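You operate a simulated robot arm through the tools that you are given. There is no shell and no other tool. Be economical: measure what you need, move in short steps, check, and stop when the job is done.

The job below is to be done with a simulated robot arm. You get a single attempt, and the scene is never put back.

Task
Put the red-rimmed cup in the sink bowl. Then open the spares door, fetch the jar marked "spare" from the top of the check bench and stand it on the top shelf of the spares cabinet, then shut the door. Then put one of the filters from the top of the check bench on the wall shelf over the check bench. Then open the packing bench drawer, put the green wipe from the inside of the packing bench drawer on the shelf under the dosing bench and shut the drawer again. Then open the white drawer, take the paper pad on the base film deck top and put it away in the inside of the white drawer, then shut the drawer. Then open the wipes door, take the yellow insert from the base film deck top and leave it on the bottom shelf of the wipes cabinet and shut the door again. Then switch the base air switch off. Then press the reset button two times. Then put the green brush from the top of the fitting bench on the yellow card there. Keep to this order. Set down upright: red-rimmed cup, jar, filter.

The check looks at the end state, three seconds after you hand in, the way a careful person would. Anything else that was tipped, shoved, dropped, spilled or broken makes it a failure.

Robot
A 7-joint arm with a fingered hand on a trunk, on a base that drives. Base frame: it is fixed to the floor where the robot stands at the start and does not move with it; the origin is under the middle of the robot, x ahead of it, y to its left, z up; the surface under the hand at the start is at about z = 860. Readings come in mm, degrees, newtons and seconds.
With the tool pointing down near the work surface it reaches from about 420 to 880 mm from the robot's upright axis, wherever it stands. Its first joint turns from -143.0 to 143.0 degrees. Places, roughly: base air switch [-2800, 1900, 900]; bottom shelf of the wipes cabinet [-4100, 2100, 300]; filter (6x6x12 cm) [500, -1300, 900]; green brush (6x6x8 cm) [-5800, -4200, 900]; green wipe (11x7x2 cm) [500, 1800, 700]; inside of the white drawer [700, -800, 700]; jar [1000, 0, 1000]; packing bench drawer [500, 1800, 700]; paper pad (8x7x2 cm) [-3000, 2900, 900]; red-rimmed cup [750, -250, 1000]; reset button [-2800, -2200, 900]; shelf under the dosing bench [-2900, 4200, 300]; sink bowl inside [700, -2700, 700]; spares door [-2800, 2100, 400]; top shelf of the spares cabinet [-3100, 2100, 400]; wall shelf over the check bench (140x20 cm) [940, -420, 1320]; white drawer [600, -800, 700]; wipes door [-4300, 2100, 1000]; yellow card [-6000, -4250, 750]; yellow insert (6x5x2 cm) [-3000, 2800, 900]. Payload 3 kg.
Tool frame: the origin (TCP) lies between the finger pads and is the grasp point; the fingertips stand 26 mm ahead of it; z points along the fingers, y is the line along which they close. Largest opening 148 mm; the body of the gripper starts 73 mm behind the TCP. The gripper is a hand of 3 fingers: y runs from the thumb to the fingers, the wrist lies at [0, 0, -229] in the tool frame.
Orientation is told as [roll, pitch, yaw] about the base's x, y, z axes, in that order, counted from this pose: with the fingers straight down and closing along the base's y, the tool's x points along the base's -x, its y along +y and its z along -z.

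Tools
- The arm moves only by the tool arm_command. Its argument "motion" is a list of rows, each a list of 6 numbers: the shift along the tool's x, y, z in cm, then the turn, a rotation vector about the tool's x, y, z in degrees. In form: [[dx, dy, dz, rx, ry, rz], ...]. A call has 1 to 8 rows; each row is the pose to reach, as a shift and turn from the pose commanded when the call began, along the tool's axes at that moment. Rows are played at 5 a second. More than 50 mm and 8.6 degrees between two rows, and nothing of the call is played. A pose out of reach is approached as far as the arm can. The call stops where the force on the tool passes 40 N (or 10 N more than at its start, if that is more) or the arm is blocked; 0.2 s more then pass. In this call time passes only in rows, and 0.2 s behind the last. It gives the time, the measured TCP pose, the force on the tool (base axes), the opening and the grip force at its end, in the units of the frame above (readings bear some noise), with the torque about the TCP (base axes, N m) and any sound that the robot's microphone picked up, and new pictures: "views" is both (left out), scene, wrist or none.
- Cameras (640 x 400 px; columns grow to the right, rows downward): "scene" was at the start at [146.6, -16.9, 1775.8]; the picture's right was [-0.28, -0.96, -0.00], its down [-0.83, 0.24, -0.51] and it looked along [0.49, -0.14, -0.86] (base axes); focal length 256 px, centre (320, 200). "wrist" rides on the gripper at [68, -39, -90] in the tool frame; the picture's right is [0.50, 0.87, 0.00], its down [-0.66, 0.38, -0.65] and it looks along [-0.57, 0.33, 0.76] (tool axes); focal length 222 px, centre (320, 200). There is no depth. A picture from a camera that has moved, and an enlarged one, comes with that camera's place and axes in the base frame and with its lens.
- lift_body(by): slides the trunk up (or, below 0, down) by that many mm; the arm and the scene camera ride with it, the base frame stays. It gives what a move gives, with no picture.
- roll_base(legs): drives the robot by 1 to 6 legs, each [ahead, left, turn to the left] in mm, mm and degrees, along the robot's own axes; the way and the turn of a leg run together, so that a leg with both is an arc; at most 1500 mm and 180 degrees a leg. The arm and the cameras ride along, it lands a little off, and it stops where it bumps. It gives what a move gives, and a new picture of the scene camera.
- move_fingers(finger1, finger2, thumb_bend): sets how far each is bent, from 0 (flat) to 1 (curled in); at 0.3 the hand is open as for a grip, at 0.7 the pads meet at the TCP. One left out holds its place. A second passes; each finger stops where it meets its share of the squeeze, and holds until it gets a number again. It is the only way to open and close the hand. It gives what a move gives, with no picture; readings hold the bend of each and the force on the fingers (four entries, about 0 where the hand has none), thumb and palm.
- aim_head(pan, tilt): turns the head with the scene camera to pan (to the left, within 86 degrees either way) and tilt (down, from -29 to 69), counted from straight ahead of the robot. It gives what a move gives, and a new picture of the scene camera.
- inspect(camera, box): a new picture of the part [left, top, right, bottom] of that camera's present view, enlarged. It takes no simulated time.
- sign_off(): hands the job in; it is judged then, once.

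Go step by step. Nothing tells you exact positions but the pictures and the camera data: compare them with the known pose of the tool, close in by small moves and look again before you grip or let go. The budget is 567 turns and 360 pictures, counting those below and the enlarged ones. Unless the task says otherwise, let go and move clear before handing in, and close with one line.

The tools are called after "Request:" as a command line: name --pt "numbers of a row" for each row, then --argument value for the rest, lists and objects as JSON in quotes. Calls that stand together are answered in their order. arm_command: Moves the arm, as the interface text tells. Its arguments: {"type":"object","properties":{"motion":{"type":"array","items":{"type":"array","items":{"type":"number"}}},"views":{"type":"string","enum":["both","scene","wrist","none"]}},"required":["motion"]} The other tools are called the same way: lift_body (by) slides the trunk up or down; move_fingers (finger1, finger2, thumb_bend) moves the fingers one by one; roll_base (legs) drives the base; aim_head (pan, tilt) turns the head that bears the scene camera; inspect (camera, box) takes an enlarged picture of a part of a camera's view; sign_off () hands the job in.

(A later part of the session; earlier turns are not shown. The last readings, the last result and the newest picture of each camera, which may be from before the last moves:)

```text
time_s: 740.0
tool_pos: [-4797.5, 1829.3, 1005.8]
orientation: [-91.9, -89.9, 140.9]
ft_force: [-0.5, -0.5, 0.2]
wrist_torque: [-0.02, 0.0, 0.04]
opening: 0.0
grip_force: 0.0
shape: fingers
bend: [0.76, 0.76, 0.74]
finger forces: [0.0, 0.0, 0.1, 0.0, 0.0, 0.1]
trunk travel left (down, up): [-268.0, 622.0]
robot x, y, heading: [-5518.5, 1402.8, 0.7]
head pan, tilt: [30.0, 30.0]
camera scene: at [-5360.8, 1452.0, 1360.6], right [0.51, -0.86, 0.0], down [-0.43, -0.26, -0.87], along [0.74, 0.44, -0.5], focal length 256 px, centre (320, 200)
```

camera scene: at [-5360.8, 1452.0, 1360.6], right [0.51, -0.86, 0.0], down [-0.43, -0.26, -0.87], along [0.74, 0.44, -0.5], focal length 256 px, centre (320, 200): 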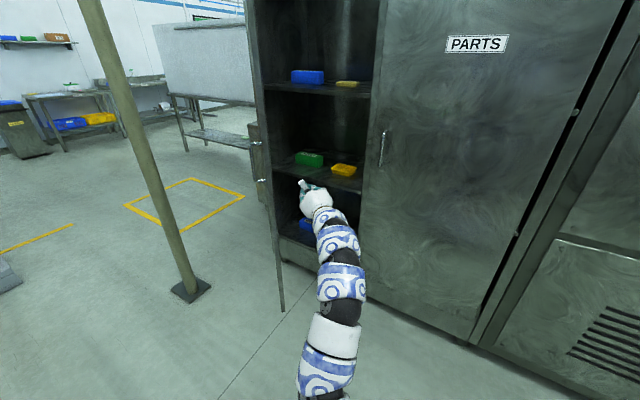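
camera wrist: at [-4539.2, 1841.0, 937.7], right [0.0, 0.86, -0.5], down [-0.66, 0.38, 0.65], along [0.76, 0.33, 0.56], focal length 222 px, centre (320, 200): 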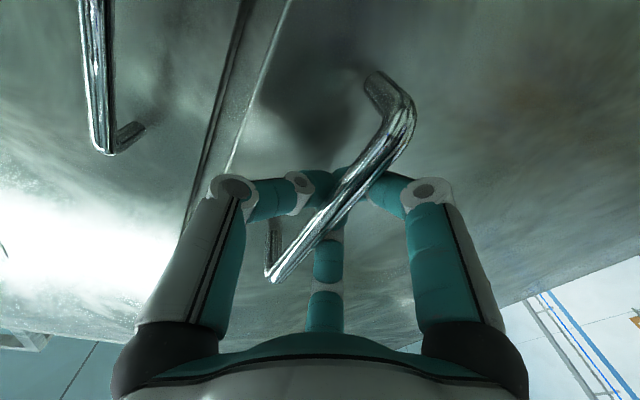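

The cabinet interior is visible; the door stands at about 47°. I reach inside and push its inner face outwards.

Request:
roll_base --legs '[[160, 146, 0], [-76, 62, 0], [-59, 71, 0]]'

Request:
roll_base --legs '[[-46, 79, 0], [-31, 87, 0], [-13, 63, 0]]'

```text
time_s: 743.2
tool_pos: [-4780.5, 2112.3, 1005.3]
orientation: [-93.4, -89.8, 142.7]
ft_force: [1.1, -0.7, -1.6]
wrist_torque: [0.04, 0.02, 0.0]
opening: 0.2
grip_force: 0.1
shape: fingers
bend: [0.76, 0.76, 0.75]
finger forces: [0.1, 0.1, 0.0, 0.1, 0.1, 0.0]
trunk travel left (down, up): [-268.0, 622.0]
robot x, y, heading: [-5500.7, 1682.3, 0.7]
head pan, tilt: [30.0, 30.0]
camera scene: at [-5342.7, 1732.6, 1360.6], right [0.52, -0.86, 0.0], down [-0.43, -0.26, -0.87], along [0.74, 0.45, -0.5], focal length 256 px, centre (320, 200)
```

scene: 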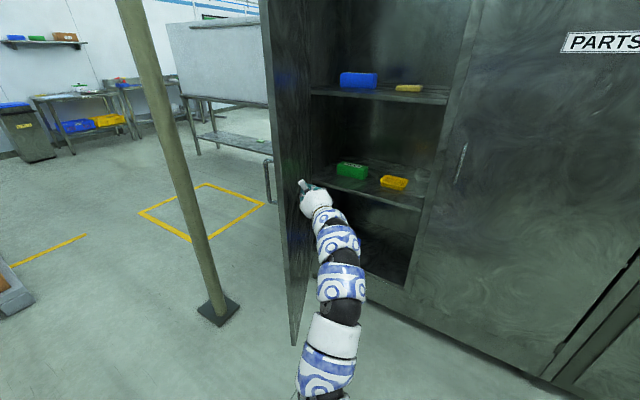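

```text
time_s: 745.6
tool_pos: [-4875.6, 2340.2, 1004.7]
orientation: [-97.5, -89.8, 146.7]
ft_force: [-0.4, 0.2, -0.3]
wrist_torque: [0.02, 0.02, 0.03]
opening: 0.0
grip_force: 0.1
shape: fingers
bend: [0.76, 0.76, 0.75]
finger forces: [0.0, 0.0, 0.0, 0.1, 0.1, 0.0]
trunk travel left (down, up): [-268.0, 622.0]
robot x, y, heading: [-5598.4, 1905.0, 1.2]
head pan, tilt: [30.0, 30.0]
camera scene: at [-5436.5, 1958.3, 1360.6], right [0.52, -0.86, 0.0], down [-0.43, -0.26, -0.87], along [0.74, 0.45, -0.5], focal length 256 px, centre (320, 200)
```

scene: 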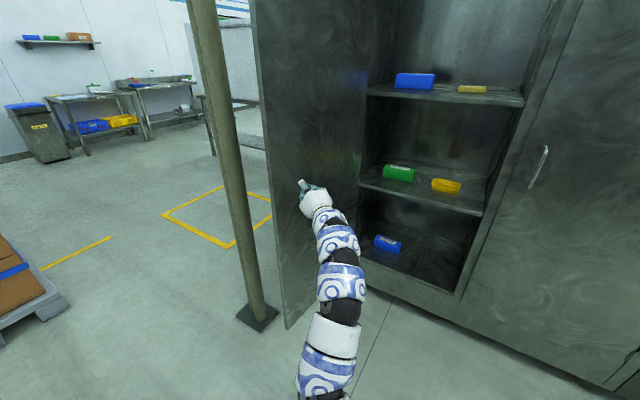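

The door is open about 90°. Now for the yellow insert, which I'll reach from the deck's near end. I set the hand down-pointing, raise it, and drive round the pole and pallet.

Request:
roll_base --legs '[[-250, -100, 0]]'

Request:
arm_command --pt "0 0 -2 0 8.5 0" --pt "0 0 -4 0 17 0" --pt "0 0 -6 0 25.5 0" --pt "0 0 -8 0 34 0" --pt "0 0 -8 0 42.5 0" --pt "0 0 -8 0 51 0" --pt "0 0 -8 0 59.5 0" --pt "0 0 -8 0 68 0" --views "none"

Request:
arm_command --pt "0.5 0 0 0 8 0" --pt "1 0 0 0 16 0" --pt "1.5 0 0 0 22 0" --pt "1.5 0 0 0 22 0" --views "none"

Request:
lift_body --by 330

```text
time_s: 747.4
tool_pos: [-5037.1, 2214.9, 1005.5]
orientation: [-93.0, -89.7, 139.5]
ft_force: [-0.1, 0.2, 0.6]
wrist_torque: [0.0, -0.02, -0.01]
opening: 0.0
grip_force: 0.1
shape: fingers
bend: [0.76, 0.76, 0.75]
finger forces: [0.0, 0.0, 0.1, 0.0, 0.1, 0.0]
trunk travel left (down, up): [-268.0, 622.0]
robot x, y, heading: [-5774.6, 1815.2, -1.4]
head pan, tilt: [30.0, 30.0]
stopped in leg 1: the robot was blocked; the commanded pose is now the measured one
camera scene: at [-5615.9, 1860.4, 1360.6], right [0.48, -0.88, 0.0], down [-0.44, -0.24, -0.87], along [0.76, 0.41, -0.5], focal length 256 px, centre (320, 200)
```

scene: 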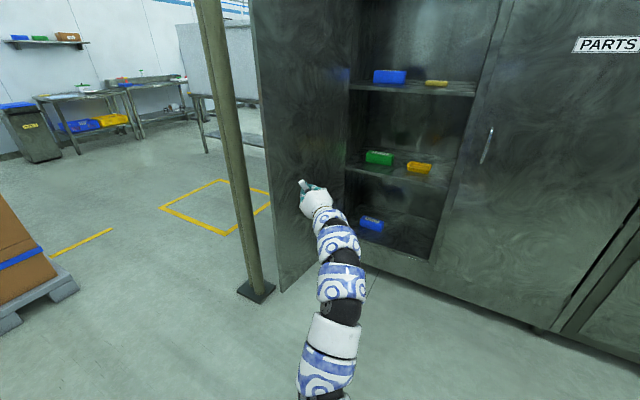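

```text
time_s: 749.4
tool_pos: [-5093.4, 2155.7, 942.3]
orientation: [6.6, -17.1, 44.1]
ft_force: [1.1, -1.3, -0.5]
wrist_torque: [0.06, 0.06, 0.07]
opening: 0.0
grip_force: 0.0
shape: fingers
bend: [0.76, 0.77, 0.74]
finger forces: [0.0, 0.0, 0.0, 0.0, 0.0, 0.1]
out of reach, approached as far as the arm can: row 6
trunk travel left (down, up): [-268.0, 622.0]
robot x, y, heading: [-5782.0, 1818.2, -1.4]
head pan, tilt: [30.0, 30.0]
stopped in row 8: the arm was blocked; the commanded pose is now the measured one
```

```text
time_s: 750.4
tool_pos: [-5098.7, 2154.3, 904.1]
orientation: [6.2, 4.6, 46.8]
ft_force: [-0.2, -0.3, -0.3]
wrist_torque: [-0.01, -0.01, -0.02]
opening: 0.0
grip_force: 0.0
shape: fingers
bend: [0.76, 0.77, 0.74]
finger forces: [0.0, 0.1, 0.0, 0.0, 0.1, 0.0]
out of reach, approached as far as the arm can: row 2, 3, 4
trunk travel left (down, up): [-268.0, 622.0]
robot x, y, heading: [-5777.6, 1815.7, -1.4]
head pan, tilt: [30.0, 30.0]
```

```text
time_s: 753.6
tool_pos: [-5099.2, 2155.0, 1233.1]
orientation: [6.2, 4.6, 46.8]
ft_force: [0.2, 0.2, -0.2]
wrist_torque: [0.01, 0.0, 0.01]
opening: 0.0
grip_force: 0.0
shape: fingers
bend: [0.76, 0.77, 0.74]
finger forces: [0.1, 0.1, 0.0, 0.0, 0.0, 0.1]
trunk travel left (down, up): [-598.0, 292.0]
robot x, y, heading: [-5777.4, 1817.3, -1.6]
head pan, tilt: [30.0, 30.0]
```

Request:
arm_command --pt "0 0 0 3.1 -2.3 0" --pt "0 0 0 6.2 -4.6 0" --pt "0 0 0 6.2 -4.6 0" --views "none"

Request:
roll_base --legs '[[150, 0, 0]]'

Request:
aim_head --pan -86 --tilt 40

```text
time_s: 754.4
tool_pos: [-5099.1, 2154.1, 1233.9]
orientation: [-0.1, 0.0, 46.5]
ft_force: [0.3, -0.4, -0.4]
wrist_torque: [0.04, 0.01, -0.02]
opening: 0.1
grip_force: 0.1
shape: fingers
bend: [0.76, 0.77, 0.74]
finger forces: [0.0, 0.0, 0.0, 0.1, 0.1, 0.1]
trunk travel left (down, up): [-598.0, 292.0]
robot x, y, heading: [-5779.0, 1818.3, -1.7]
head pan, tilt: [30.0, 30.0]
```

```text
time_s: 755.8
tool_pos: [-4949.6, 2152.3, 1232.8]
orientation: [0.3, 0.2, 46.6]
ft_force: [0.1, -0.5, -0.4]
wrist_torque: [0.01, -0.01, -0.01]
opening: 0.0
grip_force: 0.1
shape: fingers
bend: [0.76, 0.77, 0.74]
finger forces: [0.1, 0.0, 0.0, 0.0, 0.0, 0.0]
trunk travel left (down, up): [-598.0, 292.0]
robot x, y, heading: [-5628.0, 1811.4, -1.3]
head pan, tilt: [30.0, 30.0]
camera scene: at [-5464.7, 1856.9, 1690.4], right [0.48, -0.88, 0.0], down [-0.44, -0.24, -0.87], along [0.76, 0.41, -0.5], focal length 256 px, centre (320, 200)
```

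scene: 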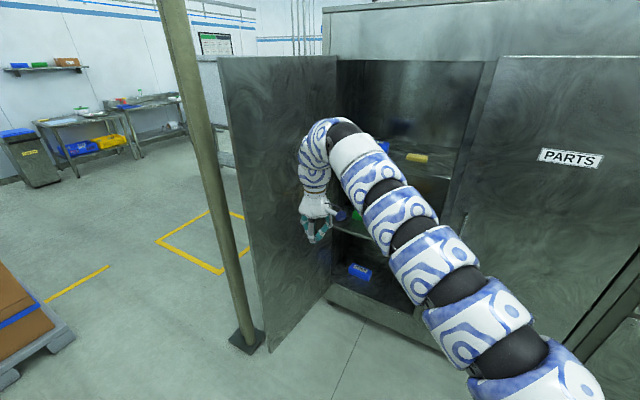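

```text
time_s: 757.8
tool_pos: [-4950.3, 2151.5, 1232.7]
orientation: [0.0, 0.0, 46.6]
ft_force: [-0.2, 0.4, 0.6]
wrist_torque: [0.0, 0.01, -0.01]
opening: 0.0
grip_force: 0.1
shape: fingers
bend: [0.76, 0.77, 0.74]
finger forces: [0.0, 0.1, 0.1, 0.0, 0.1, 0.1]
trunk travel left (down, up): [-598.0, 292.0]
robot x, y, heading: [-5627.9, 1814.7, -1.3]
head pan, tilt: [-85.9, 40.0]
camera scene: at [-5541.6, 1728.8, 1675.3], right [-1.0, -0.05, 0.0], down [-0.03, 0.64, -0.77], along [0.04, -0.77, -0.64], focal length 256 px, centre (320, 200)
```

scene: 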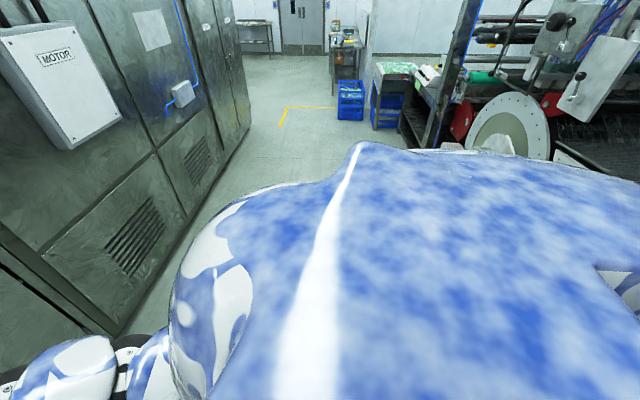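

Request:
roll_base --legs '[[0, 0, 63]]'

Request:
aim_head --pan 86 --tilt 35

```text
time_s: 760.9
tool_pos: [-5616.2, 2569.6, 1233.5]
orientation: [0.0, 0.0, 109.1]
ft_force: [0.1, -0.8, 0.2]
wrist_torque: [0.0, 0.0, 0.02]
opening: 0.2
grip_force: 0.1
shape: fingers
bend: [0.76, 0.77, 0.74]
finger forces: [0.1, 0.0, 0.0, 0.1, 0.1, 0.0]
trunk travel left (down, up): [-598.0, 292.0]
robot x, y, heading: [-5626.7, 1812.8, 61.1]
head pan, tilt: [-85.9, 40.0]
camera scene: at [-5510.0, 1850.3, 1675.3], right [-0.42, -0.91, 0.0], down [-0.58, 0.27, -0.77], along [0.7, -0.32, -0.64], focal length 256 px, centre (320, 200)
```

scene: 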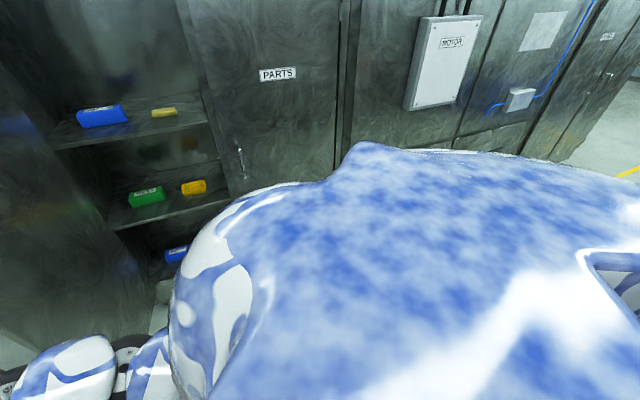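

```text
time_s: 763.5
tool_pos: [-5616.3, 2570.5, 1232.1]
orientation: [0.0, 0.1, 109.1]
ft_force: [0.8, 1.0, 0.3]
wrist_torque: [-0.01, 0.01, -0.01]
opening: 0.2
grip_force: 0.0
shape: fingers
bend: [0.76, 0.77, 0.74]
finger forces: [0.0, 0.0, 0.0, 0.1, 0.0, 0.0]
trunk travel left (down, up): [-598.0, 292.0]
robot x, y, heading: [-5627.1, 1813.9, 60.9]
head pan, tilt: [85.9, 35.0]
camera scene: at [-5660.9, 1933.8, 1682.8], right [0.54, 0.84, 0.0], down [0.48, -0.31, -0.82], along [-0.69, 0.45, -0.57], focal length 256 px, centre (320, 200)
```

scene: 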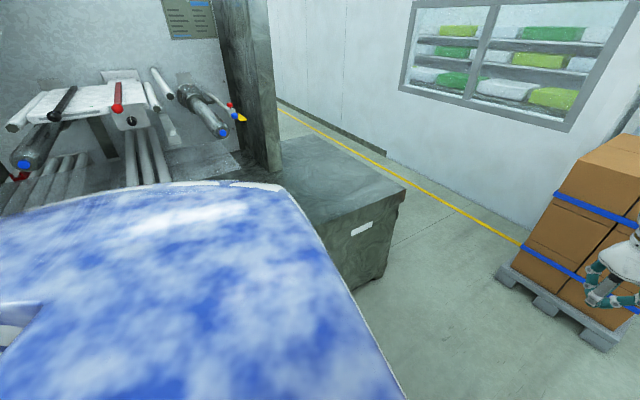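

Request:
lift_body --by 100

Request:
roll_base --legs '[[1351, 554, 0], [757, -953, 0], [603, -189, 0], [0, 0, 110], [0, 0, 107]]'

Request:
aim_head --pan 25 --tilt 35

```text
time_s: 764.8
tool_pos: [-5614.7, 2570.9, 1333.1]
orientation: [0.1, 0.0, 109.1]
ft_force: [0.2, 0.8, -1.0]
wrist_torque: [-0.01, 0.0, 0.02]
opening: 0.0
grip_force: 0.0
shape: fingers
bend: [0.76, 0.77, 0.74]
finger forces: [0.1, 0.1, 0.0, 0.0, 0.0, 0.1]
trunk travel left (down, up): [-698.0, 192.0]
robot x, y, heading: [-5628.8, 1813.4, 61.1]
head pan, tilt: [85.9, 35.0]
```

```text
time_s: 790.2
tool_pos: [-3394.6, 3469.6, 1333.0]
orientation: [-0.1, 0.0, -29.1]
ft_force: [-0.2, 0.1, 1.1]
wrist_torque: [0.02, 0.0, 0.04]
opening: 0.1
grip_force: 0.0
shape: fingers
bend: [0.76, 0.77, 0.74]
finger forces: [0.0, 0.1, 0.0, 0.0, 0.0, 0.0]
trunk travel left (down, up): [-698.0, 192.0]
robot x, y, heading: [-3894.3, 4038.2, -76.9]
head pan, tilt: [85.9, 35.0]
camera scene: at [-3785.1, 3978.4, 1782.8], right [0.16, -0.99, 0.0], down [-0.57, -0.09, -0.82], along [0.81, 0.13, -0.57], focal length 256 px, centre (320, 200)
```

scene: 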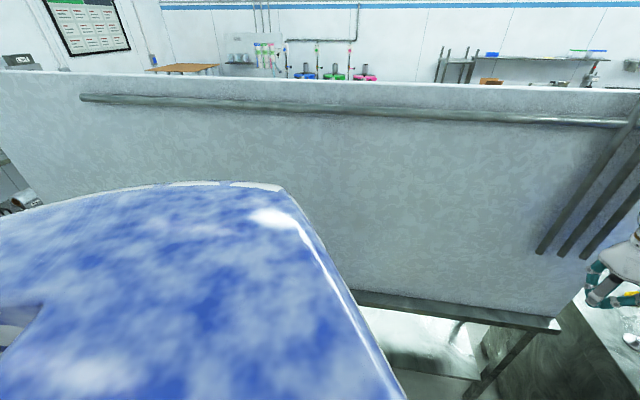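

```text
time_s: 791.5
tool_pos: [-3394.0, 3469.3, 1333.4]
orientation: [0.0, 0.1, -29.0]
ft_force: [0.1, 0.4, -0.1]
wrist_torque: [0.04, 0.02, 0.01]
opening: 0.2
grip_force: 0.1
shape: fingers
bend: [0.76, 0.77, 0.74]
finger forces: [0.0, 0.0, 0.1, 0.0, 0.0, 0.0]
trunk travel left (down, up): [-698.0, 192.0]
robot x, y, heading: [-3891.9, 4039.8, -76.8]
head pan, tilt: [25.0, 35.0]
camera scene: at [-3818.0, 3895.3, 1782.8], right [-0.79, -0.62, 0.0], down [-0.35, 0.45, -0.82], along [0.51, -0.64, -0.57], focal length 256 px, centre (320, 200)
```

scene: 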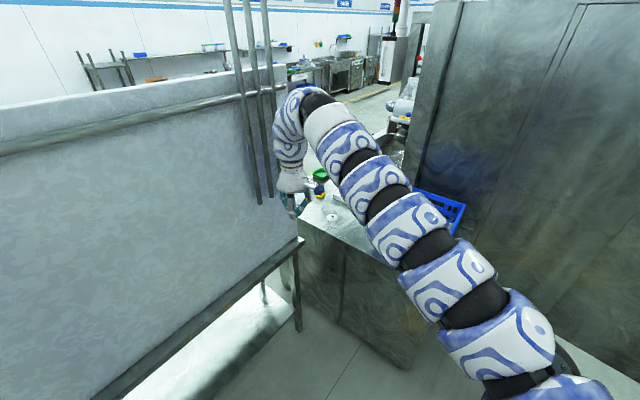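

The deck end is clear of the board. I extend the arm a little and drive so the hand comes over the insert.

Request:
arm_command --pt "-3 -1.1 0 0 0 0" --pt "-6 -2.2 0 0 0 0" --pt "-8.9 -3.2 0 0 0 0" --views "none"

Request:
roll_base --legs '[[600, 170, 2.5]]'

Request:
move_fingers --finger1 0.3 --finger2 0.3 --thumb_bend 0.3

Request:
arm_command --pt "0 0 0 0 0 0" --views "wrist"

```text
time_s: 792.3
tool_pos: [-3368.7, 3435.0, 1332.1]
orientation: [0.2, 0.0, -29.2]
ft_force: [-0.4, -0.3, -0.4]
wrist_torque: [0.08, -0.04, 0.02]
opening: 0.2
grip_force: 0.0
shape: fingers
bend: [0.76, 0.77, 0.74]
finger forces: [0.0, 0.1, 0.0, 0.0, 0.0, 0.1]
out of reach, approached as far as the arm can: row 2, 3
trunk travel left (down, up): [-698.0, 192.0]
robot x, y, heading: [-3894.6, 4039.2, -77.2]
head pan, tilt: [25.0, 35.0]
```

```text
time_s: 795.8
tool_pos: [-3023.8, 2914.2, 1332.4]
orientation: [0.1, 0.0, -26.6]
ft_force: [0.7, 0.3, 0.7]
wrist_torque: [0.02, 0.05, 0.02]
opening: 0.0
grip_force: 0.0
shape: fingers
bend: [0.76, 0.77, 0.74]
finger forces: [0.0, 0.0, 0.0, 0.0, 0.0, 0.0]
trunk travel left (down, up): [-698.0, 192.0]
robot x, y, heading: [-3575.1, 3497.7, -74.8]
head pan, tilt: [25.0, 35.0]
camera scene: at [-3493.9, 3352.4, 1782.7], right [-0.76, -0.65, 0.0], down [-0.37, 0.44, -0.82], along [0.53, -0.62, -0.57], focal length 256 px, centre (320, 200)
```

scene: 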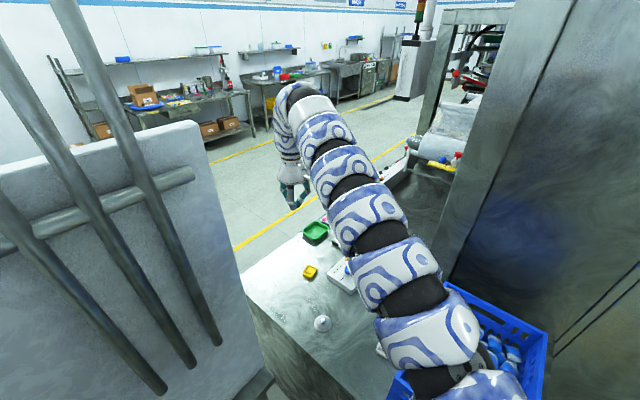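

```text
time_s: 796.8
tool_pos: [-3024.3, 2915.5, 1333.6]
orientation: [-0.1, 0.1, -26.6]
ft_force: [1.2, 0.4, 1.5]
wrist_torque: [0.02, 0.03, 0.02]
opening: 126.5
grip_force: 0.0
shape: fingers
bend: [0.3, 0.3, 0.3]
finger forces: [0.0, 0.0, 0.0, 0.1, 0.0, 0.1]
trunk travel left (down, up): [-698.0, 192.0]
robot x, y, heading: [-3574.9, 3495.0, -74.6]
head pan, tilt: [25.0, 35.0]
```

```text
time_s: 797.2
tool_pos: [-3024.1, 2915.5, 1332.5]
orientation: [0.0, 0.0, -26.6]
ft_force: [0.7, -0.1, -0.3]
wrist_torque: [0.01, 0.02, 0.01]
opening: 126.7
grip_force: 0.0
shape: fingers
bend: [0.3, 0.3, 0.3]
finger forces: [0.1, 0.1, 0.1, 0.0, 0.0, 0.0]
trunk travel left (down, up): [-698.0, 192.0]
robot x, y, heading: [-3573.8, 3493.3, -74.5]
head pan, tilt: [25.0, 35.0]
camera wrist: at [-3101.9, 2910.1, 1423.1], right [-0.06, 1.0, 0.0], down [0.76, 0.04, 0.65], along [0.65, 0.04, -0.76], focal length 222 px, centre (320, 200)
```

wrist: 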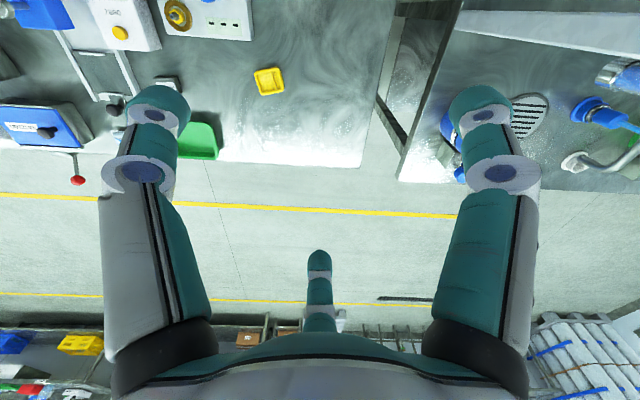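

Request:
roll_base --legs '[[122, 23, 0]]'

Request:
lift_body --by -330

Request:
arm_command --pt "0 0 0 0 0 0" --views "wrist"

```text
time_s: 798.5
tool_pos: [-2969.4, 2801.9, 1332.8]
orientation: [0.2, 0.0, -26.6]
ft_force: [0.3, 0.8, 0.6]
wrist_torque: [0.03, 0.02, -0.02]
opening: 126.3
grip_force: 0.0
shape: fingers
bend: [0.3, 0.3, 0.3]
finger forces: [0.1, 0.1, 0.0, 0.1, 0.0, 0.0]
trunk travel left (down, up): [-698.0, 192.0]
robot x, y, heading: [-3517.0, 3380.8, -74.5]
head pan, tilt: [25.0, 35.0]
camera scene: at [-3438.4, 3238.8, 1782.6], right [-0.76, -0.65, 0.0], down [-0.37, 0.44, -0.82], along [0.53, -0.62, -0.57], focal length 256 px, centre (320, 200)
```

scene: 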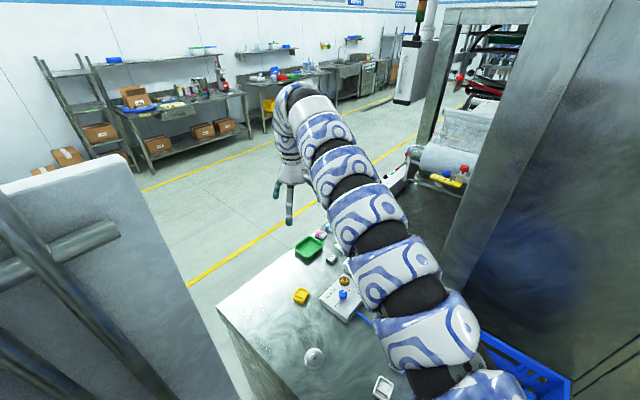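

```text
time_s: 801.7
tool_pos: [-2969.8, 2802.1, 1002.6]
orientation: [-0.1, 0.0, -26.6]
ft_force: [-0.2, -0.2, -0.5]
wrist_torque: [0.02, -0.02, 0.02]
opening: 126.5
grip_force: 0.0
shape: fingers
bend: [0.3, 0.3, 0.3]
finger forces: [0.1, 0.0, 0.1, 0.1, 0.1, 0.1]
trunk travel left (down, up): [-368.0, 522.0]
robot x, y, heading: [-3520.5, 3384.7, -74.7]
head pan, tilt: [25.0, 35.0]
```

```text
time_s: 802.1
tool_pos: [-2969.0, 2802.5, 1004.1]
orientation: [0.0, 0.1, -26.6]
ft_force: [0.0, -0.8, -1.3]
wrist_torque: [-0.02, 0.02, 0.01]
opening: 126.5
grip_force: 0.0
shape: fingers
bend: [0.3, 0.3, 0.3]
finger forces: [0.0, 0.0, 0.1, 0.0, 0.0, 0.0]
trunk travel left (down, up): [-368.0, 522.0]
robot x, y, heading: [-3520.4, 3381.5, -74.7]
head pan, tilt: [25.0, 35.0]
camera wrist: at [-3047.3, 2797.5, 1092.9], right [-0.06, 1.0, 0.0], down [0.76, 0.04, 0.65], along [0.65, 0.04, -0.76], focal length 222 px, centre (320, 200)
```

wrist: 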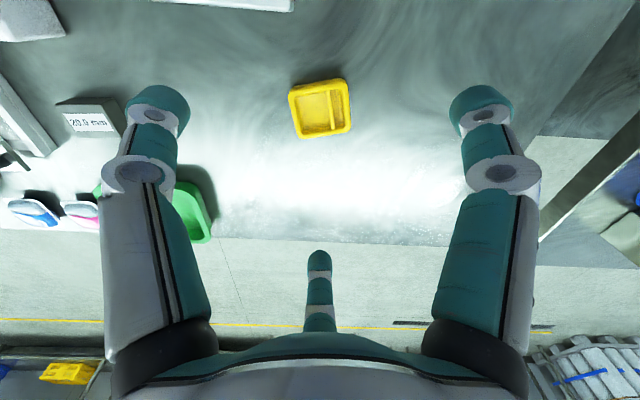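

Request:
lift_body --by -112

Request:
lift_body --by -6

Request:
arm_command --pt "0 0 0 0 0 0" --views "wrist"

```text
time_s: 803.6
tool_pos: [-2972.3, 2793.3, 860.3]
orientation: [1.1, 0.3, -26.4]
ft_force: [2.6, -26.5, 62.6]
wrist_torque: [1.64, 0.88, 0.13]
opening: 160.9
grip_force: 31.9
shape: fingers
bend: [0.1, 0.12, 0.17]
finger forces: [36.3, 17.3, 0.0, 0.0, 10.5, 0.1]
trunk travel left (down, up): [-253.0, 637.0]
robot x, y, heading: [-3519.2, 3390.5, -74.2]
head pan, tilt: [25.0, 35.0]
stopped: the force on the tool passed its limit at 102 N (the readings are from after the stop); the commanded pose is now the measured one
```

```text
time_s: 804.0
tool_pos: [-2970.1, 2792.5, 862.4]
orientation: [1.2, 0.0, -26.4]
ft_force: [-3.2, -5.3, 40.5]
wrist_torque: [-0.58, 0.68, -0.3]
opening: 158.7
grip_force: 19.8
shape: fingers
bend: [0.14, 0.14, 0.19]
finger forces: [13.4, 9.4, 0.0, 0.0, 17.5, 0.1]
trunk travel left (down, up): [-248.0, 642.0]
robot x, y, heading: [-3519.0, 3389.2, -74.2]
head pan, tilt: [25.0, 35.0]
stopped: the force on the tool passed its limit at 83 N (the readings are from after the stop); the commanded pose is now the measured one
```

```text
time_s: 804.4
tool_pos: [-2971.2, 2793.9, 862.0]
orientation: [1.0, 0.2, -26.4]
ft_force: [-3.0, -10.7, 45.9]
wrist_torque: [-0.38, 0.34, -0.11]
opening: 158.5
grip_force: 22.6
shape: fingers
bend: [0.14, 0.14, 0.19]
finger forces: [15.3, 14.2, 0.0, 0.0, 16.8, 0.0]
trunk travel left (down, up): [-248.0, 642.0]
robot x, y, heading: [-3518.8, 3385.7, -74.4]
head pan, tilt: [25.0, 35.0]
camera wrist: at [-3049.0, 2786.4, 951.5], right [-0.06, 1.0, 0.02], down [0.75, 0.04, 0.66], along [0.66, 0.06, -0.75], focal length 222 px, centre (320, 200)
```

wrist: 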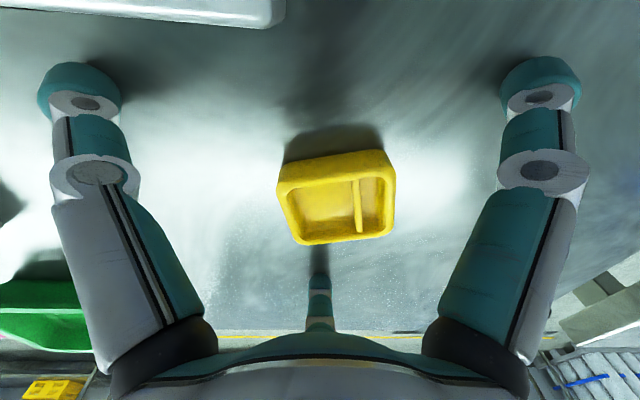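

The hand came down further than asked and the fingertips press on the deck. I raise it at once.

Request:
lift_body --by 22

Request:
move_fingers --finger1 0.3 --finger2 0.3 --thumb_bend 0.3

Request:
arm_command --pt "0 0 0 0 0 0" --views "wrist"

```text
time_s: 805.1
tool_pos: [-2968.0, 2795.2, 878.2]
orientation: [1.3, 0.8, -26.2]
ft_force: [-0.4, -0.4, 0.1]
wrist_torque: [0.05, 0.0, -0.03]
opening: 136.4
grip_force: 0.2
shape: fingers
bend: [0.25, 0.29, 0.3]
finger forces: [0.0, 0.0, 0.1, 0.1, 0.1, 0.0]
trunk travel left (down, up): [-270.0, 620.0]
robot x, y, heading: [-3517.8, 3391.8, -74.4]
head pan, tilt: [25.0, 35.0]
```

```text
time_s: 806.1
tool_pos: [-2967.9, 2793.1, 881.0]
orientation: [1.2, 0.6, -26.3]
ft_force: [-0.2, 0.1, 0.1]
wrist_torque: [-0.02, 0.01, -0.01]
opening: 127.6
grip_force: 0.1
shape: fingers
bend: [0.3, 0.3, 0.3]
finger forces: [0.0, 0.0, 0.1, 0.1, 0.0, 0.0]
trunk travel left (down, up): [-270.0, 620.0]
robot x, y, heading: [-3523.6, 3387.6, -74.2]
head pan, tilt: [25.0, 35.0]
```

```text
time_s: 806.5
tool_pos: [-2968.8, 2793.4, 880.1]
orientation: [1.2, 0.7, -26.3]
ft_force: [0.1, -0.4, -0.4]
wrist_torque: [0.0, -0.02, 0.02]
opening: 127.7
grip_force: 0.1
shape: fingers
bend: [0.3, 0.3, 0.3]
finger forces: [0.0, 0.0, 0.1, 0.0, 0.1, 0.0]
trunk travel left (down, up): [-270.0, 620.0]
robot x, y, heading: [-3514.4, 3391.4, -74.2]
head pan, tilt: [25.0, 35.0]
camera wrist: at [-3046.7, 2786.3, 970.0], right [-0.06, 1.0, 0.02], down [0.75, 0.03, 0.66], along [0.65, 0.06, -0.76], focal length 222 px, centre (320, 200)
```

wrist: 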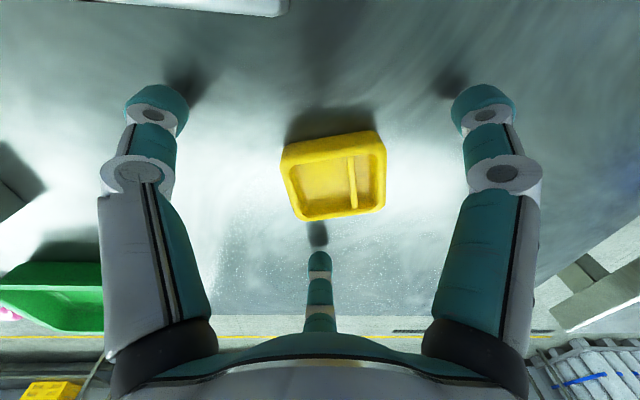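

Request:
roll_base --legs '[[-10, 3, 0]]'

Request:
lift_body --by 4

Request:
move_fingers --finger1 0.48 --finger2 0.48 --thumb_bend 0.48

Request:
arm_command --pt "0 0 0 0 0 0" --views "wrist"

```text
time_s: 807.2
tool_pos: [-2967.5, 2803.7, 881.7]
orientation: [1.2, 0.6, -26.3]
ft_force: [-0.3, -0.5, -0.1]
wrist_torque: [-0.02, -0.01, -0.02]
opening: 127.6
grip_force: 0.0
shape: fingers
bend: [0.3, 0.3, 0.3]
finger forces: [0.0, 0.0, 0.1, 0.0, 0.1, 0.0]
trunk travel left (down, up): [-270.0, 620.0]
robot x, y, heading: [-3519.9, 3402.0, -74.4]
head pan, tilt: [25.0, 35.0]
camera scene: at [-3437.9, 3257.7, 1354.9], right [-0.76, -0.65, 0.0], down [-0.37, 0.44, -0.82], along [0.53, -0.62, -0.57], focal length 256 px, centre (320, 200)
```

scene: 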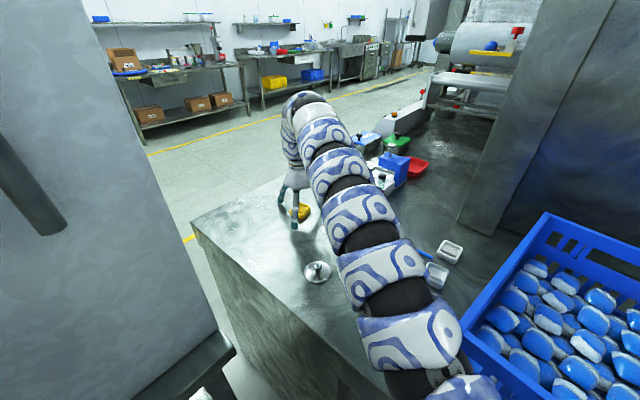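

```text
time_s: 807.8
tool_pos: [-2968.2, 2804.1, 884.0]
orientation: [1.2, 0.6, -26.3]
ft_force: [0.9, 0.8, -0.8]
wrist_torque: [0.0, 0.1, -0.01]
opening: 127.4
grip_force: 0.1
shape: fingers
bend: [0.3, 0.3, 0.3]
finger forces: [0.0, 0.1, 0.1, 0.0, 0.0, 0.0]
trunk travel left (down, up): [-274.0, 616.0]
robot x, y, heading: [-3520.5, 3399.6, -74.5]
head pan, tilt: [25.0, 35.0]
```

```text
time_s: 808.8
tool_pos: [-2969.5, 2805.0, 883.8]
orientation: [1.3, 0.7, -26.4]
ft_force: [-0.3, -0.5, 2.7]
wrist_torque: [-0.18, 0.07, -0.02]
opening: 70.3
grip_force: 1.2
shape: fingers
bend: [0.48, 0.48, 0.48]
finger forces: [0.1, 0.0, 0.0, 0.0, 2.6, 0.0]
trunk travel left (down, up): [-274.0, 616.0]
robot x, y, heading: [-3516.7, 3398.9, -74.2]
head pan, tilt: [25.0, 35.0]
```

```text
time_s: 809.2
tool_pos: [-2968.8, 2804.2, 884.4]
orientation: [1.2, 0.6, -26.3]
ft_force: [-0.3, -1.5, 3.1]
wrist_torque: [-0.19, 0.11, 0.01]
opening: 70.1
grip_force: 1.5
shape: fingers
bend: [0.48, 0.48, 0.48]
finger forces: [0.1, 0.1, 0.0, 0.1, 3.4, 0.0]
trunk travel left (down, up): [-274.0, 616.0]
robot x, y, heading: [-3518.8, 3397.9, -74.3]
head pan, tilt: [25.0, 35.0]
camera wrist: at [-3046.6, 2796.9, 974.2], right [-0.07, 1.0, 0.02], down [0.75, 0.03, 0.66], along [0.65, 0.06, -0.75], focal length 222 px, centre (320, 200)
```

wrist: 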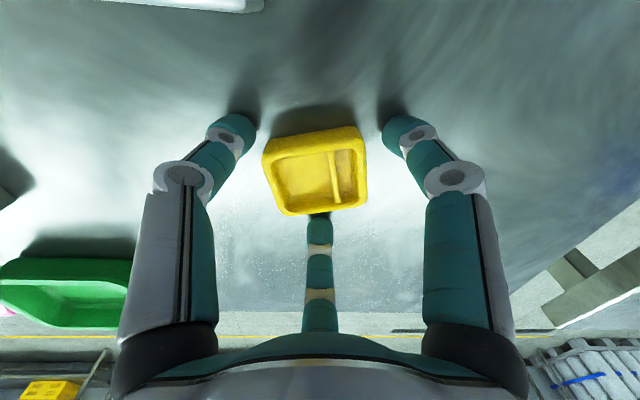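

Well centred; I close on the insert and lift.

Request:
lift_body --by 2

Request:
move_fingers --finger1 0.72 --finger2 0.72 --thumb_bend 0.7

Request:
lift_body --by 60

Request:
arm_command --pt "0 0 0 0 0 0" --views "wrist"

```text
time_s: 809.7
tool_pos: [-2968.6, 2803.1, 885.9]
orientation: [1.2, 0.6, -26.2]
ft_force: [-1.0, 0.2, -0.1]
wrist_torque: [-0.01, -0.05, -0.03]
opening: 69.1
grip_force: 0.2
shape: fingers
bend: [0.48, 0.48, 0.48]
finger forces: [0.0, 0.0, 0.1, 0.0, 0.1, 0.0]
trunk travel left (down, up): [-276.0, 614.0]
robot x, y, heading: [-3519.1, 3398.1, -74.4]
head pan, tilt: [25.0, 35.0]
```

```text
time_s: 810.7
tool_pos: [-2968.9, 2804.7, 886.7]
orientation: [1.3, 0.6, -26.2]
ft_force: [-0.6, 0.3, 0.0]
wrist_torque: [-0.04, -0.05, 0.01]
opening: 32.0
grip_force: 16.0
shape: fingers
bend: [0.58, 0.52, 0.62]
finger forces: [9.5, 11.9, 0.0, 0.1, 11.3, 0.0]
trunk travel left (down, up): [-276.0, 614.0]
robot x, y, heading: [-3517.6, 3401.5, -74.2]
head pan, tilt: [25.0, 35.0]
```

```text
time_s: 811.7
tool_pos: [-2968.4, 2803.6, 945.5]
orientation: [1.2, 0.6, -26.2]
ft_force: [0.2, 0.1, -1.0]
wrist_torque: [0.0, 0.06, 0.05]
opening: 31.9
grip_force: 16.2
shape: fingers
bend: [0.58, 0.52, 0.62]
finger forces: [9.5, 11.8, 0.0, 0.0, 11.3, 0.0]
trunk travel left (down, up): [-336.0, 554.0]
robot x, y, heading: [-3517.4, 3398.9, -74.2]
head pan, tilt: [25.0, 35.0]
```

```text
time_s: 812.1
tool_pos: [-2969.4, 2803.9, 946.5]
orientation: [1.2, 0.5, -26.2]
ft_force: [-0.1, -0.8, -0.6]
wrist_torque: [-0.01, 0.02, -0.01]
opening: 32.0
grip_force: 16.1
shape: fingers
bend: [0.58, 0.52, 0.62]
finger forces: [9.3, 11.8, 0.1, 0.0, 11.4, 0.0]
trunk travel left (down, up): [-336.0, 554.0]
robot x, y, heading: [-3520.7, 3396.4, -74.7]
head pan, tilt: [25.0, 35.0]
camera wrist: at [-3046.5, 2796.8, 1035.9], right [-0.07, 1.0, 0.02], down [0.75, 0.03, 0.66], along [0.65, 0.06, -0.76], focal length 222 px, centre (320, 200)
```

wrist: 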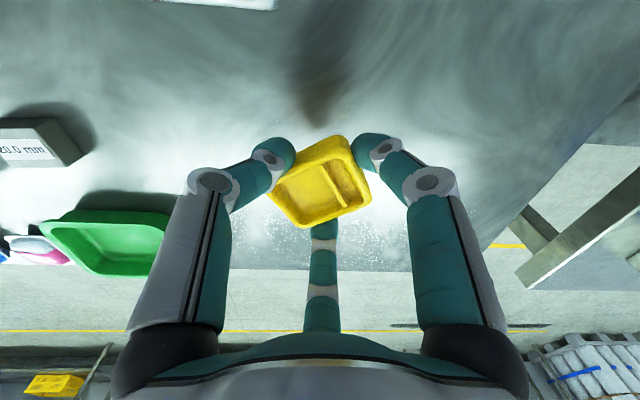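

The insert is held. I raise and retrace the route to the wipes cabinet.

Request:
lift_body --by 390

Request:
roll_base --legs '[[-689, -164, 0], [0, 0, -110], [0, 0, -107]]'

```text
time_s: 815.8
tool_pos: [-2969.0, 2803.5, 1335.9]
orientation: [1.2, 0.6, -26.2]
ft_force: [1.1, -0.4, -1.5]
wrist_torque: [0.05, -0.01, 0.02]
opening: 31.8
grip_force: 15.8
shape: fingers
bend: [0.58, 0.52, 0.62]
finger forces: [9.2, 12.0, 0.0, 0.0, 11.5, 0.1]
trunk travel left (down, up): [-726.0, 164.0]
robot x, y, heading: [-3515.3, 3396.0, -74.4]
head pan, tilt: [25.0, 35.0]
```

```text
time_s: 828.9
tool_pos: [-3926.8, 4833.8, 1336.2]
orientation: [1.3, 0.6, 115.7]
ft_force: [0.5, -0.1, -0.8]
wrist_torque: [0.01, -0.02, 0.01]
opening: 29.5
grip_force: 15.3
shape: fingers
bend: [0.59, 0.51, 0.63]
finger forces: [8.2, 10.9, 0.1, 0.0, 11.0, 0.0]
trunk travel left (down, up): [-726.0, 164.0]
robot x, y, heading: [-3857.8, 4030.0, 67.8]
head pan, tilt: [25.0, 35.0]
camera scene: at [-3831.8, 4189.9, 1810.9], right [1.0, 0.05, 0.0], down [0.03, -0.57, -0.82], along [-0.04, 0.82, -0.57], focal length 256 px, centre (320, 200)
```

scene: 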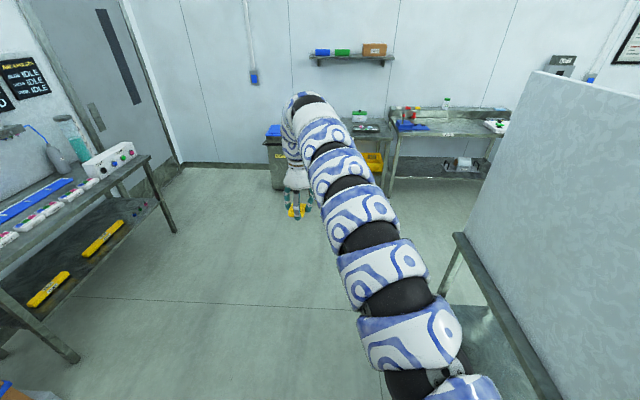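

Request:
roll_base --legs '[[-675, 155, 0], [-601, 997, 0], [-1296, -529, 0]]'

Request:
aim_head --pan -60 --tilt 30

```text
time_s: 844.7
tool_pos: [-5457.2, 2725.2, 1337.3]
orientation: [1.2, 0.7, 114.2]
ft_force: [1.0, 0.2, 0.3]
wrist_torque: [-0.02, -0.02, -0.01]
opening: 29.3
grip_force: 15.5
shape: fingers
bend: [0.6, 0.51, 0.63]
finger forces: [8.0, 11.0, 0.0, 0.1, 11.1, 0.1]
trunk travel left (down, up): [-726.0, 164.0]
robot x, y, heading: [-5409.4, 1914.9, 66.2]
head pan, tilt: [25.0, 35.0]
camera scene: at [-5379.1, 2079.3, 1810.9], right [1.0, 0.02, 0.0], down [0.01, -0.57, -0.82], along [-0.02, 0.82, -0.57], focal length 256 px, centre (320, 200)
```

scene: 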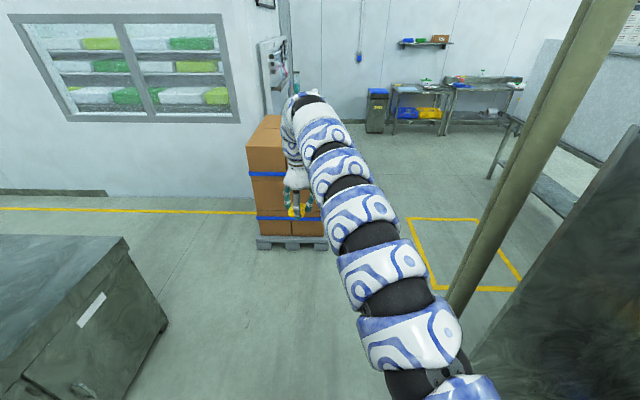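

```text
time_s: 846.2
tool_pos: [-5457.8, 2726.5, 1336.2]
orientation: [1.2, 0.7, 114.3]
ft_force: [0.1, -0.3, -0.3]
wrist_torque: [0.03, -0.01, 0.0]
opening: 29.4
grip_force: 15.1
shape: fingers
bend: [0.6, 0.51, 0.63]
finger forces: [8.1, 10.9, 0.0, 0.0, 11.0, 0.1]
trunk travel left (down, up): [-726.0, 164.0]
robot x, y, heading: [-5409.3, 1916.7, 66.0]
head pan, tilt: [-60.0, 30.0]
camera scene: at [-5287.4, 2001.4, 1818.7], right [0.11, -0.99, 0.0], down [-0.5, -0.05, -0.87], along [0.86, 0.09, -0.5], focal length 256 px, centre (320, 200)
```

scene: 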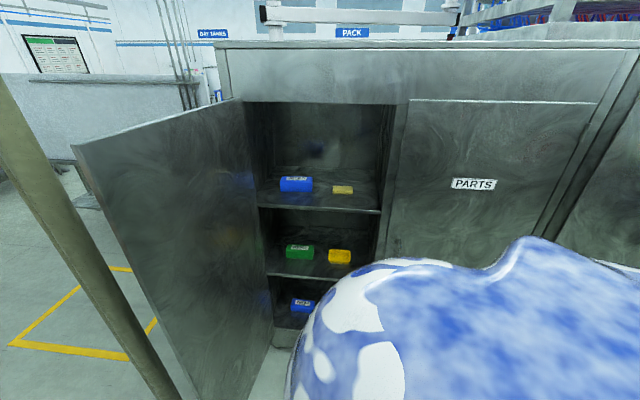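

Request:
roll_base --legs '[[-457, -203, 0], [0, 0, -93.4]]'

Request:
lift_body --by -350

Request:
arm_command --pt "0 0 4.5 0 0 0" --pt "0 0 9 0 0 0" --pt "0 0 13.5 0 0 0" --pt "0 0 18 0 0 0" --pt "0 0 22.5 0 0 0" --pt "0 0 27 0 0 0" --views "none"

Request:
arm_command --pt "0 0 0 0 0 0" --views "wrist"

```text
time_s: 853.2
tool_pos: [-4598.8, 1401.6, 1336.4]
orientation: [1.3, 0.6, 19.6]
ft_force: [-1.0, 1.0, 0.0]
wrist_torque: [-0.02, 0.01, -0.02]
opening: 28.8
grip_force: 14.6
shape: fingers
bend: [0.6, 0.51, 0.63]
finger forces: [7.9, 10.9, 0.1, 0.0, 10.9, 0.0]
trunk travel left (down, up): [-726.0, 164.0]
robot x, y, heading: [-5412.1, 1418.8, -28.4]
head pan, tilt: [-60.0, 30.0]
camera scene: at [-5334.3, 1293.7, 1818.6], right [-1.0, -0.03, 0.0], down [-0.01, 0.5, -0.87], along [0.02, -0.87, -0.5], focal length 256 px, centre (320, 200)
```

scene: 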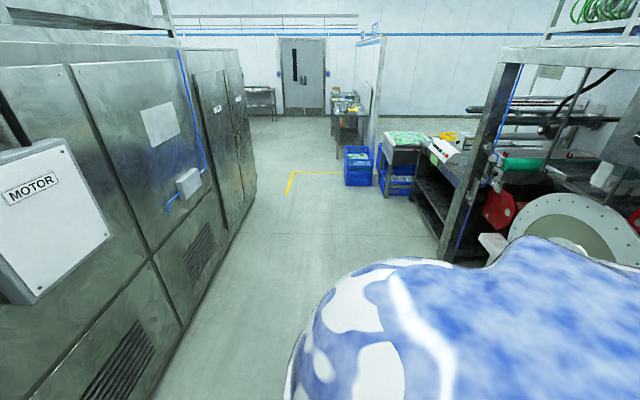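

```text
time_s: 856.6
tool_pos: [-4597.5, 1400.5, 986.5]
orientation: [1.2, 0.6, 19.6]
ft_force: [-0.1, 0.0, -0.3]
wrist_torque: [0.02, 0.02, -0.03]
opening: 28.9
grip_force: 14.3
shape: fingers
bend: [0.6, 0.51, 0.63]
finger forces: [7.8, 11.0, 0.1, 0.0, 10.8, 0.0]
trunk travel left (down, up): [-376.0, 514.0]
robot x, y, heading: [-5407.7, 1422.3, -28.6]
head pan, tilt: [-60.0, 30.0]
```

```text
time_s: 858.0
tool_pos: [-4604.7, 1404.1, 715.9]
orientation: [1.2, 0.6, 19.6]
ft_force: [0.0, -0.7, -0.8]
wrist_torque: [0.02, 0.01, 0.0]
opening: 28.1
grip_force: 14.7
shape: fingers
bend: [0.6, 0.51, 0.63]
finger forces: [7.6, 11.0, 0.1, 0.0, 11.0, 0.0]
trunk travel left (down, up): [-376.0, 514.0]
robot x, y, heading: [-5411.7, 1421.9, -28.5]
head pan, tilt: [-60.0, 30.0]
```

```text
time_s: 858.4
tool_pos: [-4605.3, 1404.4, 716.4]
orientation: [1.1, 0.6, 19.6]
ft_force: [-0.3, 0.0, -0.2]
wrist_torque: [0.0, 0.0, 0.03]
opening: 27.8
grip_force: 15.1
shape: fingers
bend: [0.6, 0.51, 0.63]
finger forces: [7.6, 11.0, 0.1, 0.0, 11.0, 0.0]
trunk travel left (down, up): [-376.0, 514.0]
robot x, y, heading: [-5410.3, 1419.3, -28.7]
head pan, tilt: [-60.0, 30.0]
camera wrist: at [-4653.4, 1343.8, 805.0], right [-0.76, 0.65, 0.02], down [0.5, 0.57, 0.66], along [0.41, 0.51, -0.76], focal length 222 px, centre (320, 200)
```

wrist: 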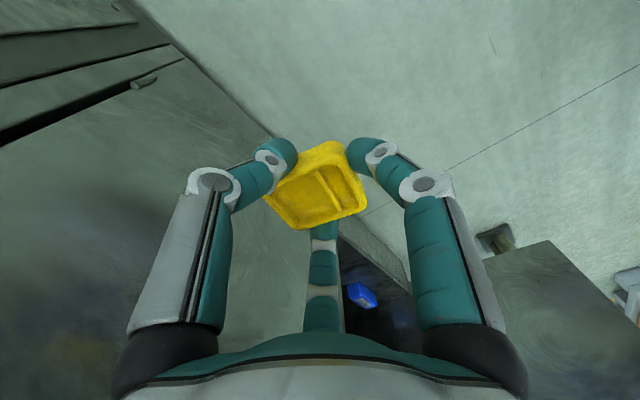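

Request:
arm_command --pt "0 0 4 0 0 0" --views "none"

Request:
lift_body --by -260

Request:
roll_base --legs '[[-300, 550, 0]]'

Request:
aim_head --pan 35 --tilt 35

Request:
arm_command --pt "0 0 0 0 0 0" --views "wrist"

```text
time_s: 858.8
tool_pos: [-4606.6, 1405.4, 675.0]
orientation: [1.3, 0.6, 19.6]
ft_force: [0.3, 0.2, -0.1]
wrist_torque: [0.03, 0.04, 0.0]
opening: 28.1
grip_force: 14.7
shape: fingers
bend: [0.6, 0.51, 0.63]
finger forces: [7.6, 11.0, 0.1, 0.0, 11.0, 0.0]
trunk travel left (down, up): [-376.0, 514.0]
robot x, y, heading: [-5409.4, 1419.6, -28.4]
head pan, tilt: [-60.0, 30.0]
```

```text
time_s: 861.5
tool_pos: [-4605.9, 1405.7, 415.6]
orientation: [1.2, 0.7, 19.6]
ft_force: [0.1, -0.9, -0.9]
wrist_torque: [0.0, 0.0, 0.02]
opening: 27.9
grip_force: 15.0
shape: fingers
bend: [0.6, 0.51, 0.63]
finger forces: [7.7, 11.0, 0.1, 0.0, 11.0, 0.0]
trunk travel left (down, up): [-116.0, 774.0]
robot x, y, heading: [-5410.5, 1418.4, -28.5]
head pan, tilt: [-60.0, 30.0]
```

```text
time_s: 865.0
tool_pos: [-4605.5, 2039.3, 416.4]
orientation: [1.1, 0.6, 20.2]
ft_force: [0.6, -0.5, -1.3]
wrist_torque: [-0.03, -0.01, 0.0]
opening: 28.1
grip_force: 14.8
shape: fingers
bend: [0.6, 0.51, 0.63]
finger forces: [7.6, 11.0, 0.1, 0.0, 11.0, 0.0]
trunk travel left (down, up): [-116.0, 774.0]
robot x, y, heading: [-5408.9, 2045.9, -28.3]
head pan, tilt: [-60.0, 30.0]
camera scene: at [-5333.1, 1920.5, 1208.7], right [-1.0, -0.04, 0.0], down [-0.02, 0.5, -0.87], along [0.03, -0.87, -0.5], focal length 256 px, centre (320, 200)
```

scene: 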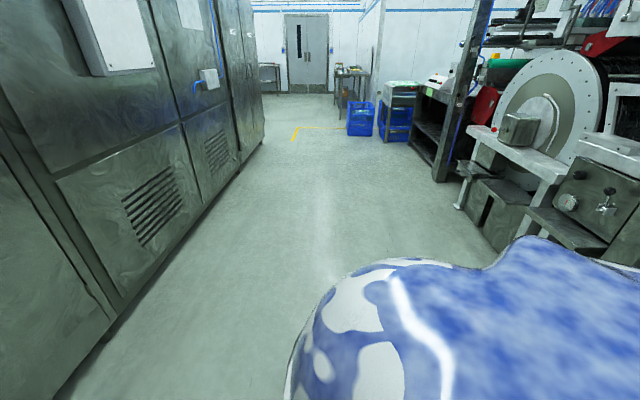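

```text
time_s: 866.7
tool_pos: [-4606.4, 2038.6, 415.8]
orientation: [1.3, 0.5, 20.2]
ft_force: [1.3, -0.8, 0.0]
wrist_torque: [-0.01, 0.01, 0.02]
opening: 28.2
grip_force: 14.5
shape: fingers
bend: [0.6, 0.51, 0.63]
finger forces: [7.5, 11.0, 0.0, 0.1, 11.0, 0.0]
trunk travel left (down, up): [-116.0, 774.0]
robot x, y, heading: [-5407.4, 2044.5, -27.8]
head pan, tilt: [35.0, 35.0]
camera scene: at [-5249.0, 2021.7, 1200.9], right [0.12, -0.99, 0.0], down [-0.57, -0.07, -0.82], along [0.81, 0.1, -0.57], focal length 256 px, centre (320, 200)
```

scene: 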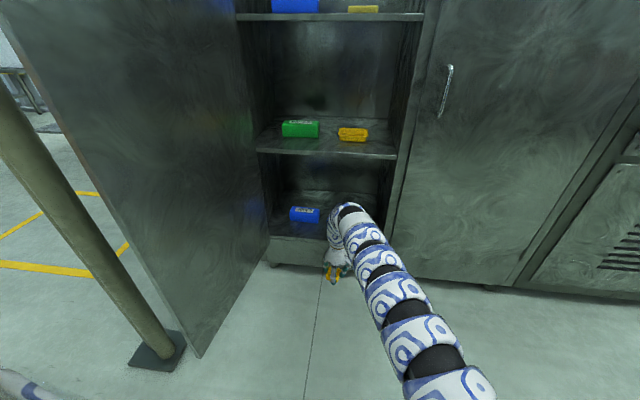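

```text
time_s: 867.1
tool_pos: [-4606.4, 2038.5, 416.1]
orientation: [1.1, 0.5, 20.2]
ft_force: [0.4, 0.1, -0.5]
wrist_torque: [-0.02, 0.0, -0.01]
opening: 27.6
grip_force: 14.6
shape: fingers
bend: [0.6, 0.51, 0.63]
finger forces: [7.5, 11.0, 0.1, 0.1, 11.0, 0.0]
trunk travel left (down, up): [-116.0, 774.0]
robot x, y, heading: [-5408.5, 2044.3, -28.0]
head pan, tilt: [35.0, 35.0]
camera wrist: at [-4654.7, 1977.3, 505.8], right [-0.77, 0.64, 0.02], down [0.5, 0.57, 0.66], along [0.41, 0.51, -0.76], focal length 222 px, centre (320, 200)
```

wrist: 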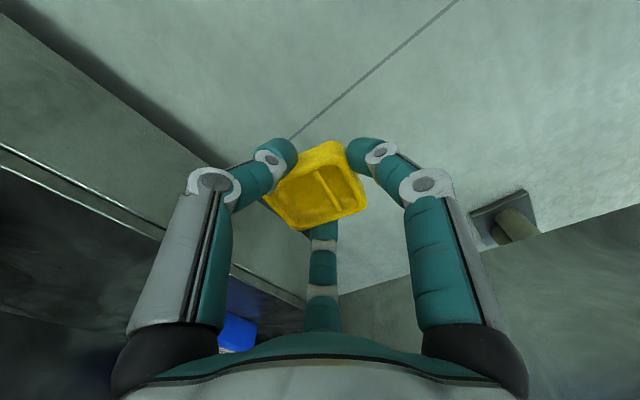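

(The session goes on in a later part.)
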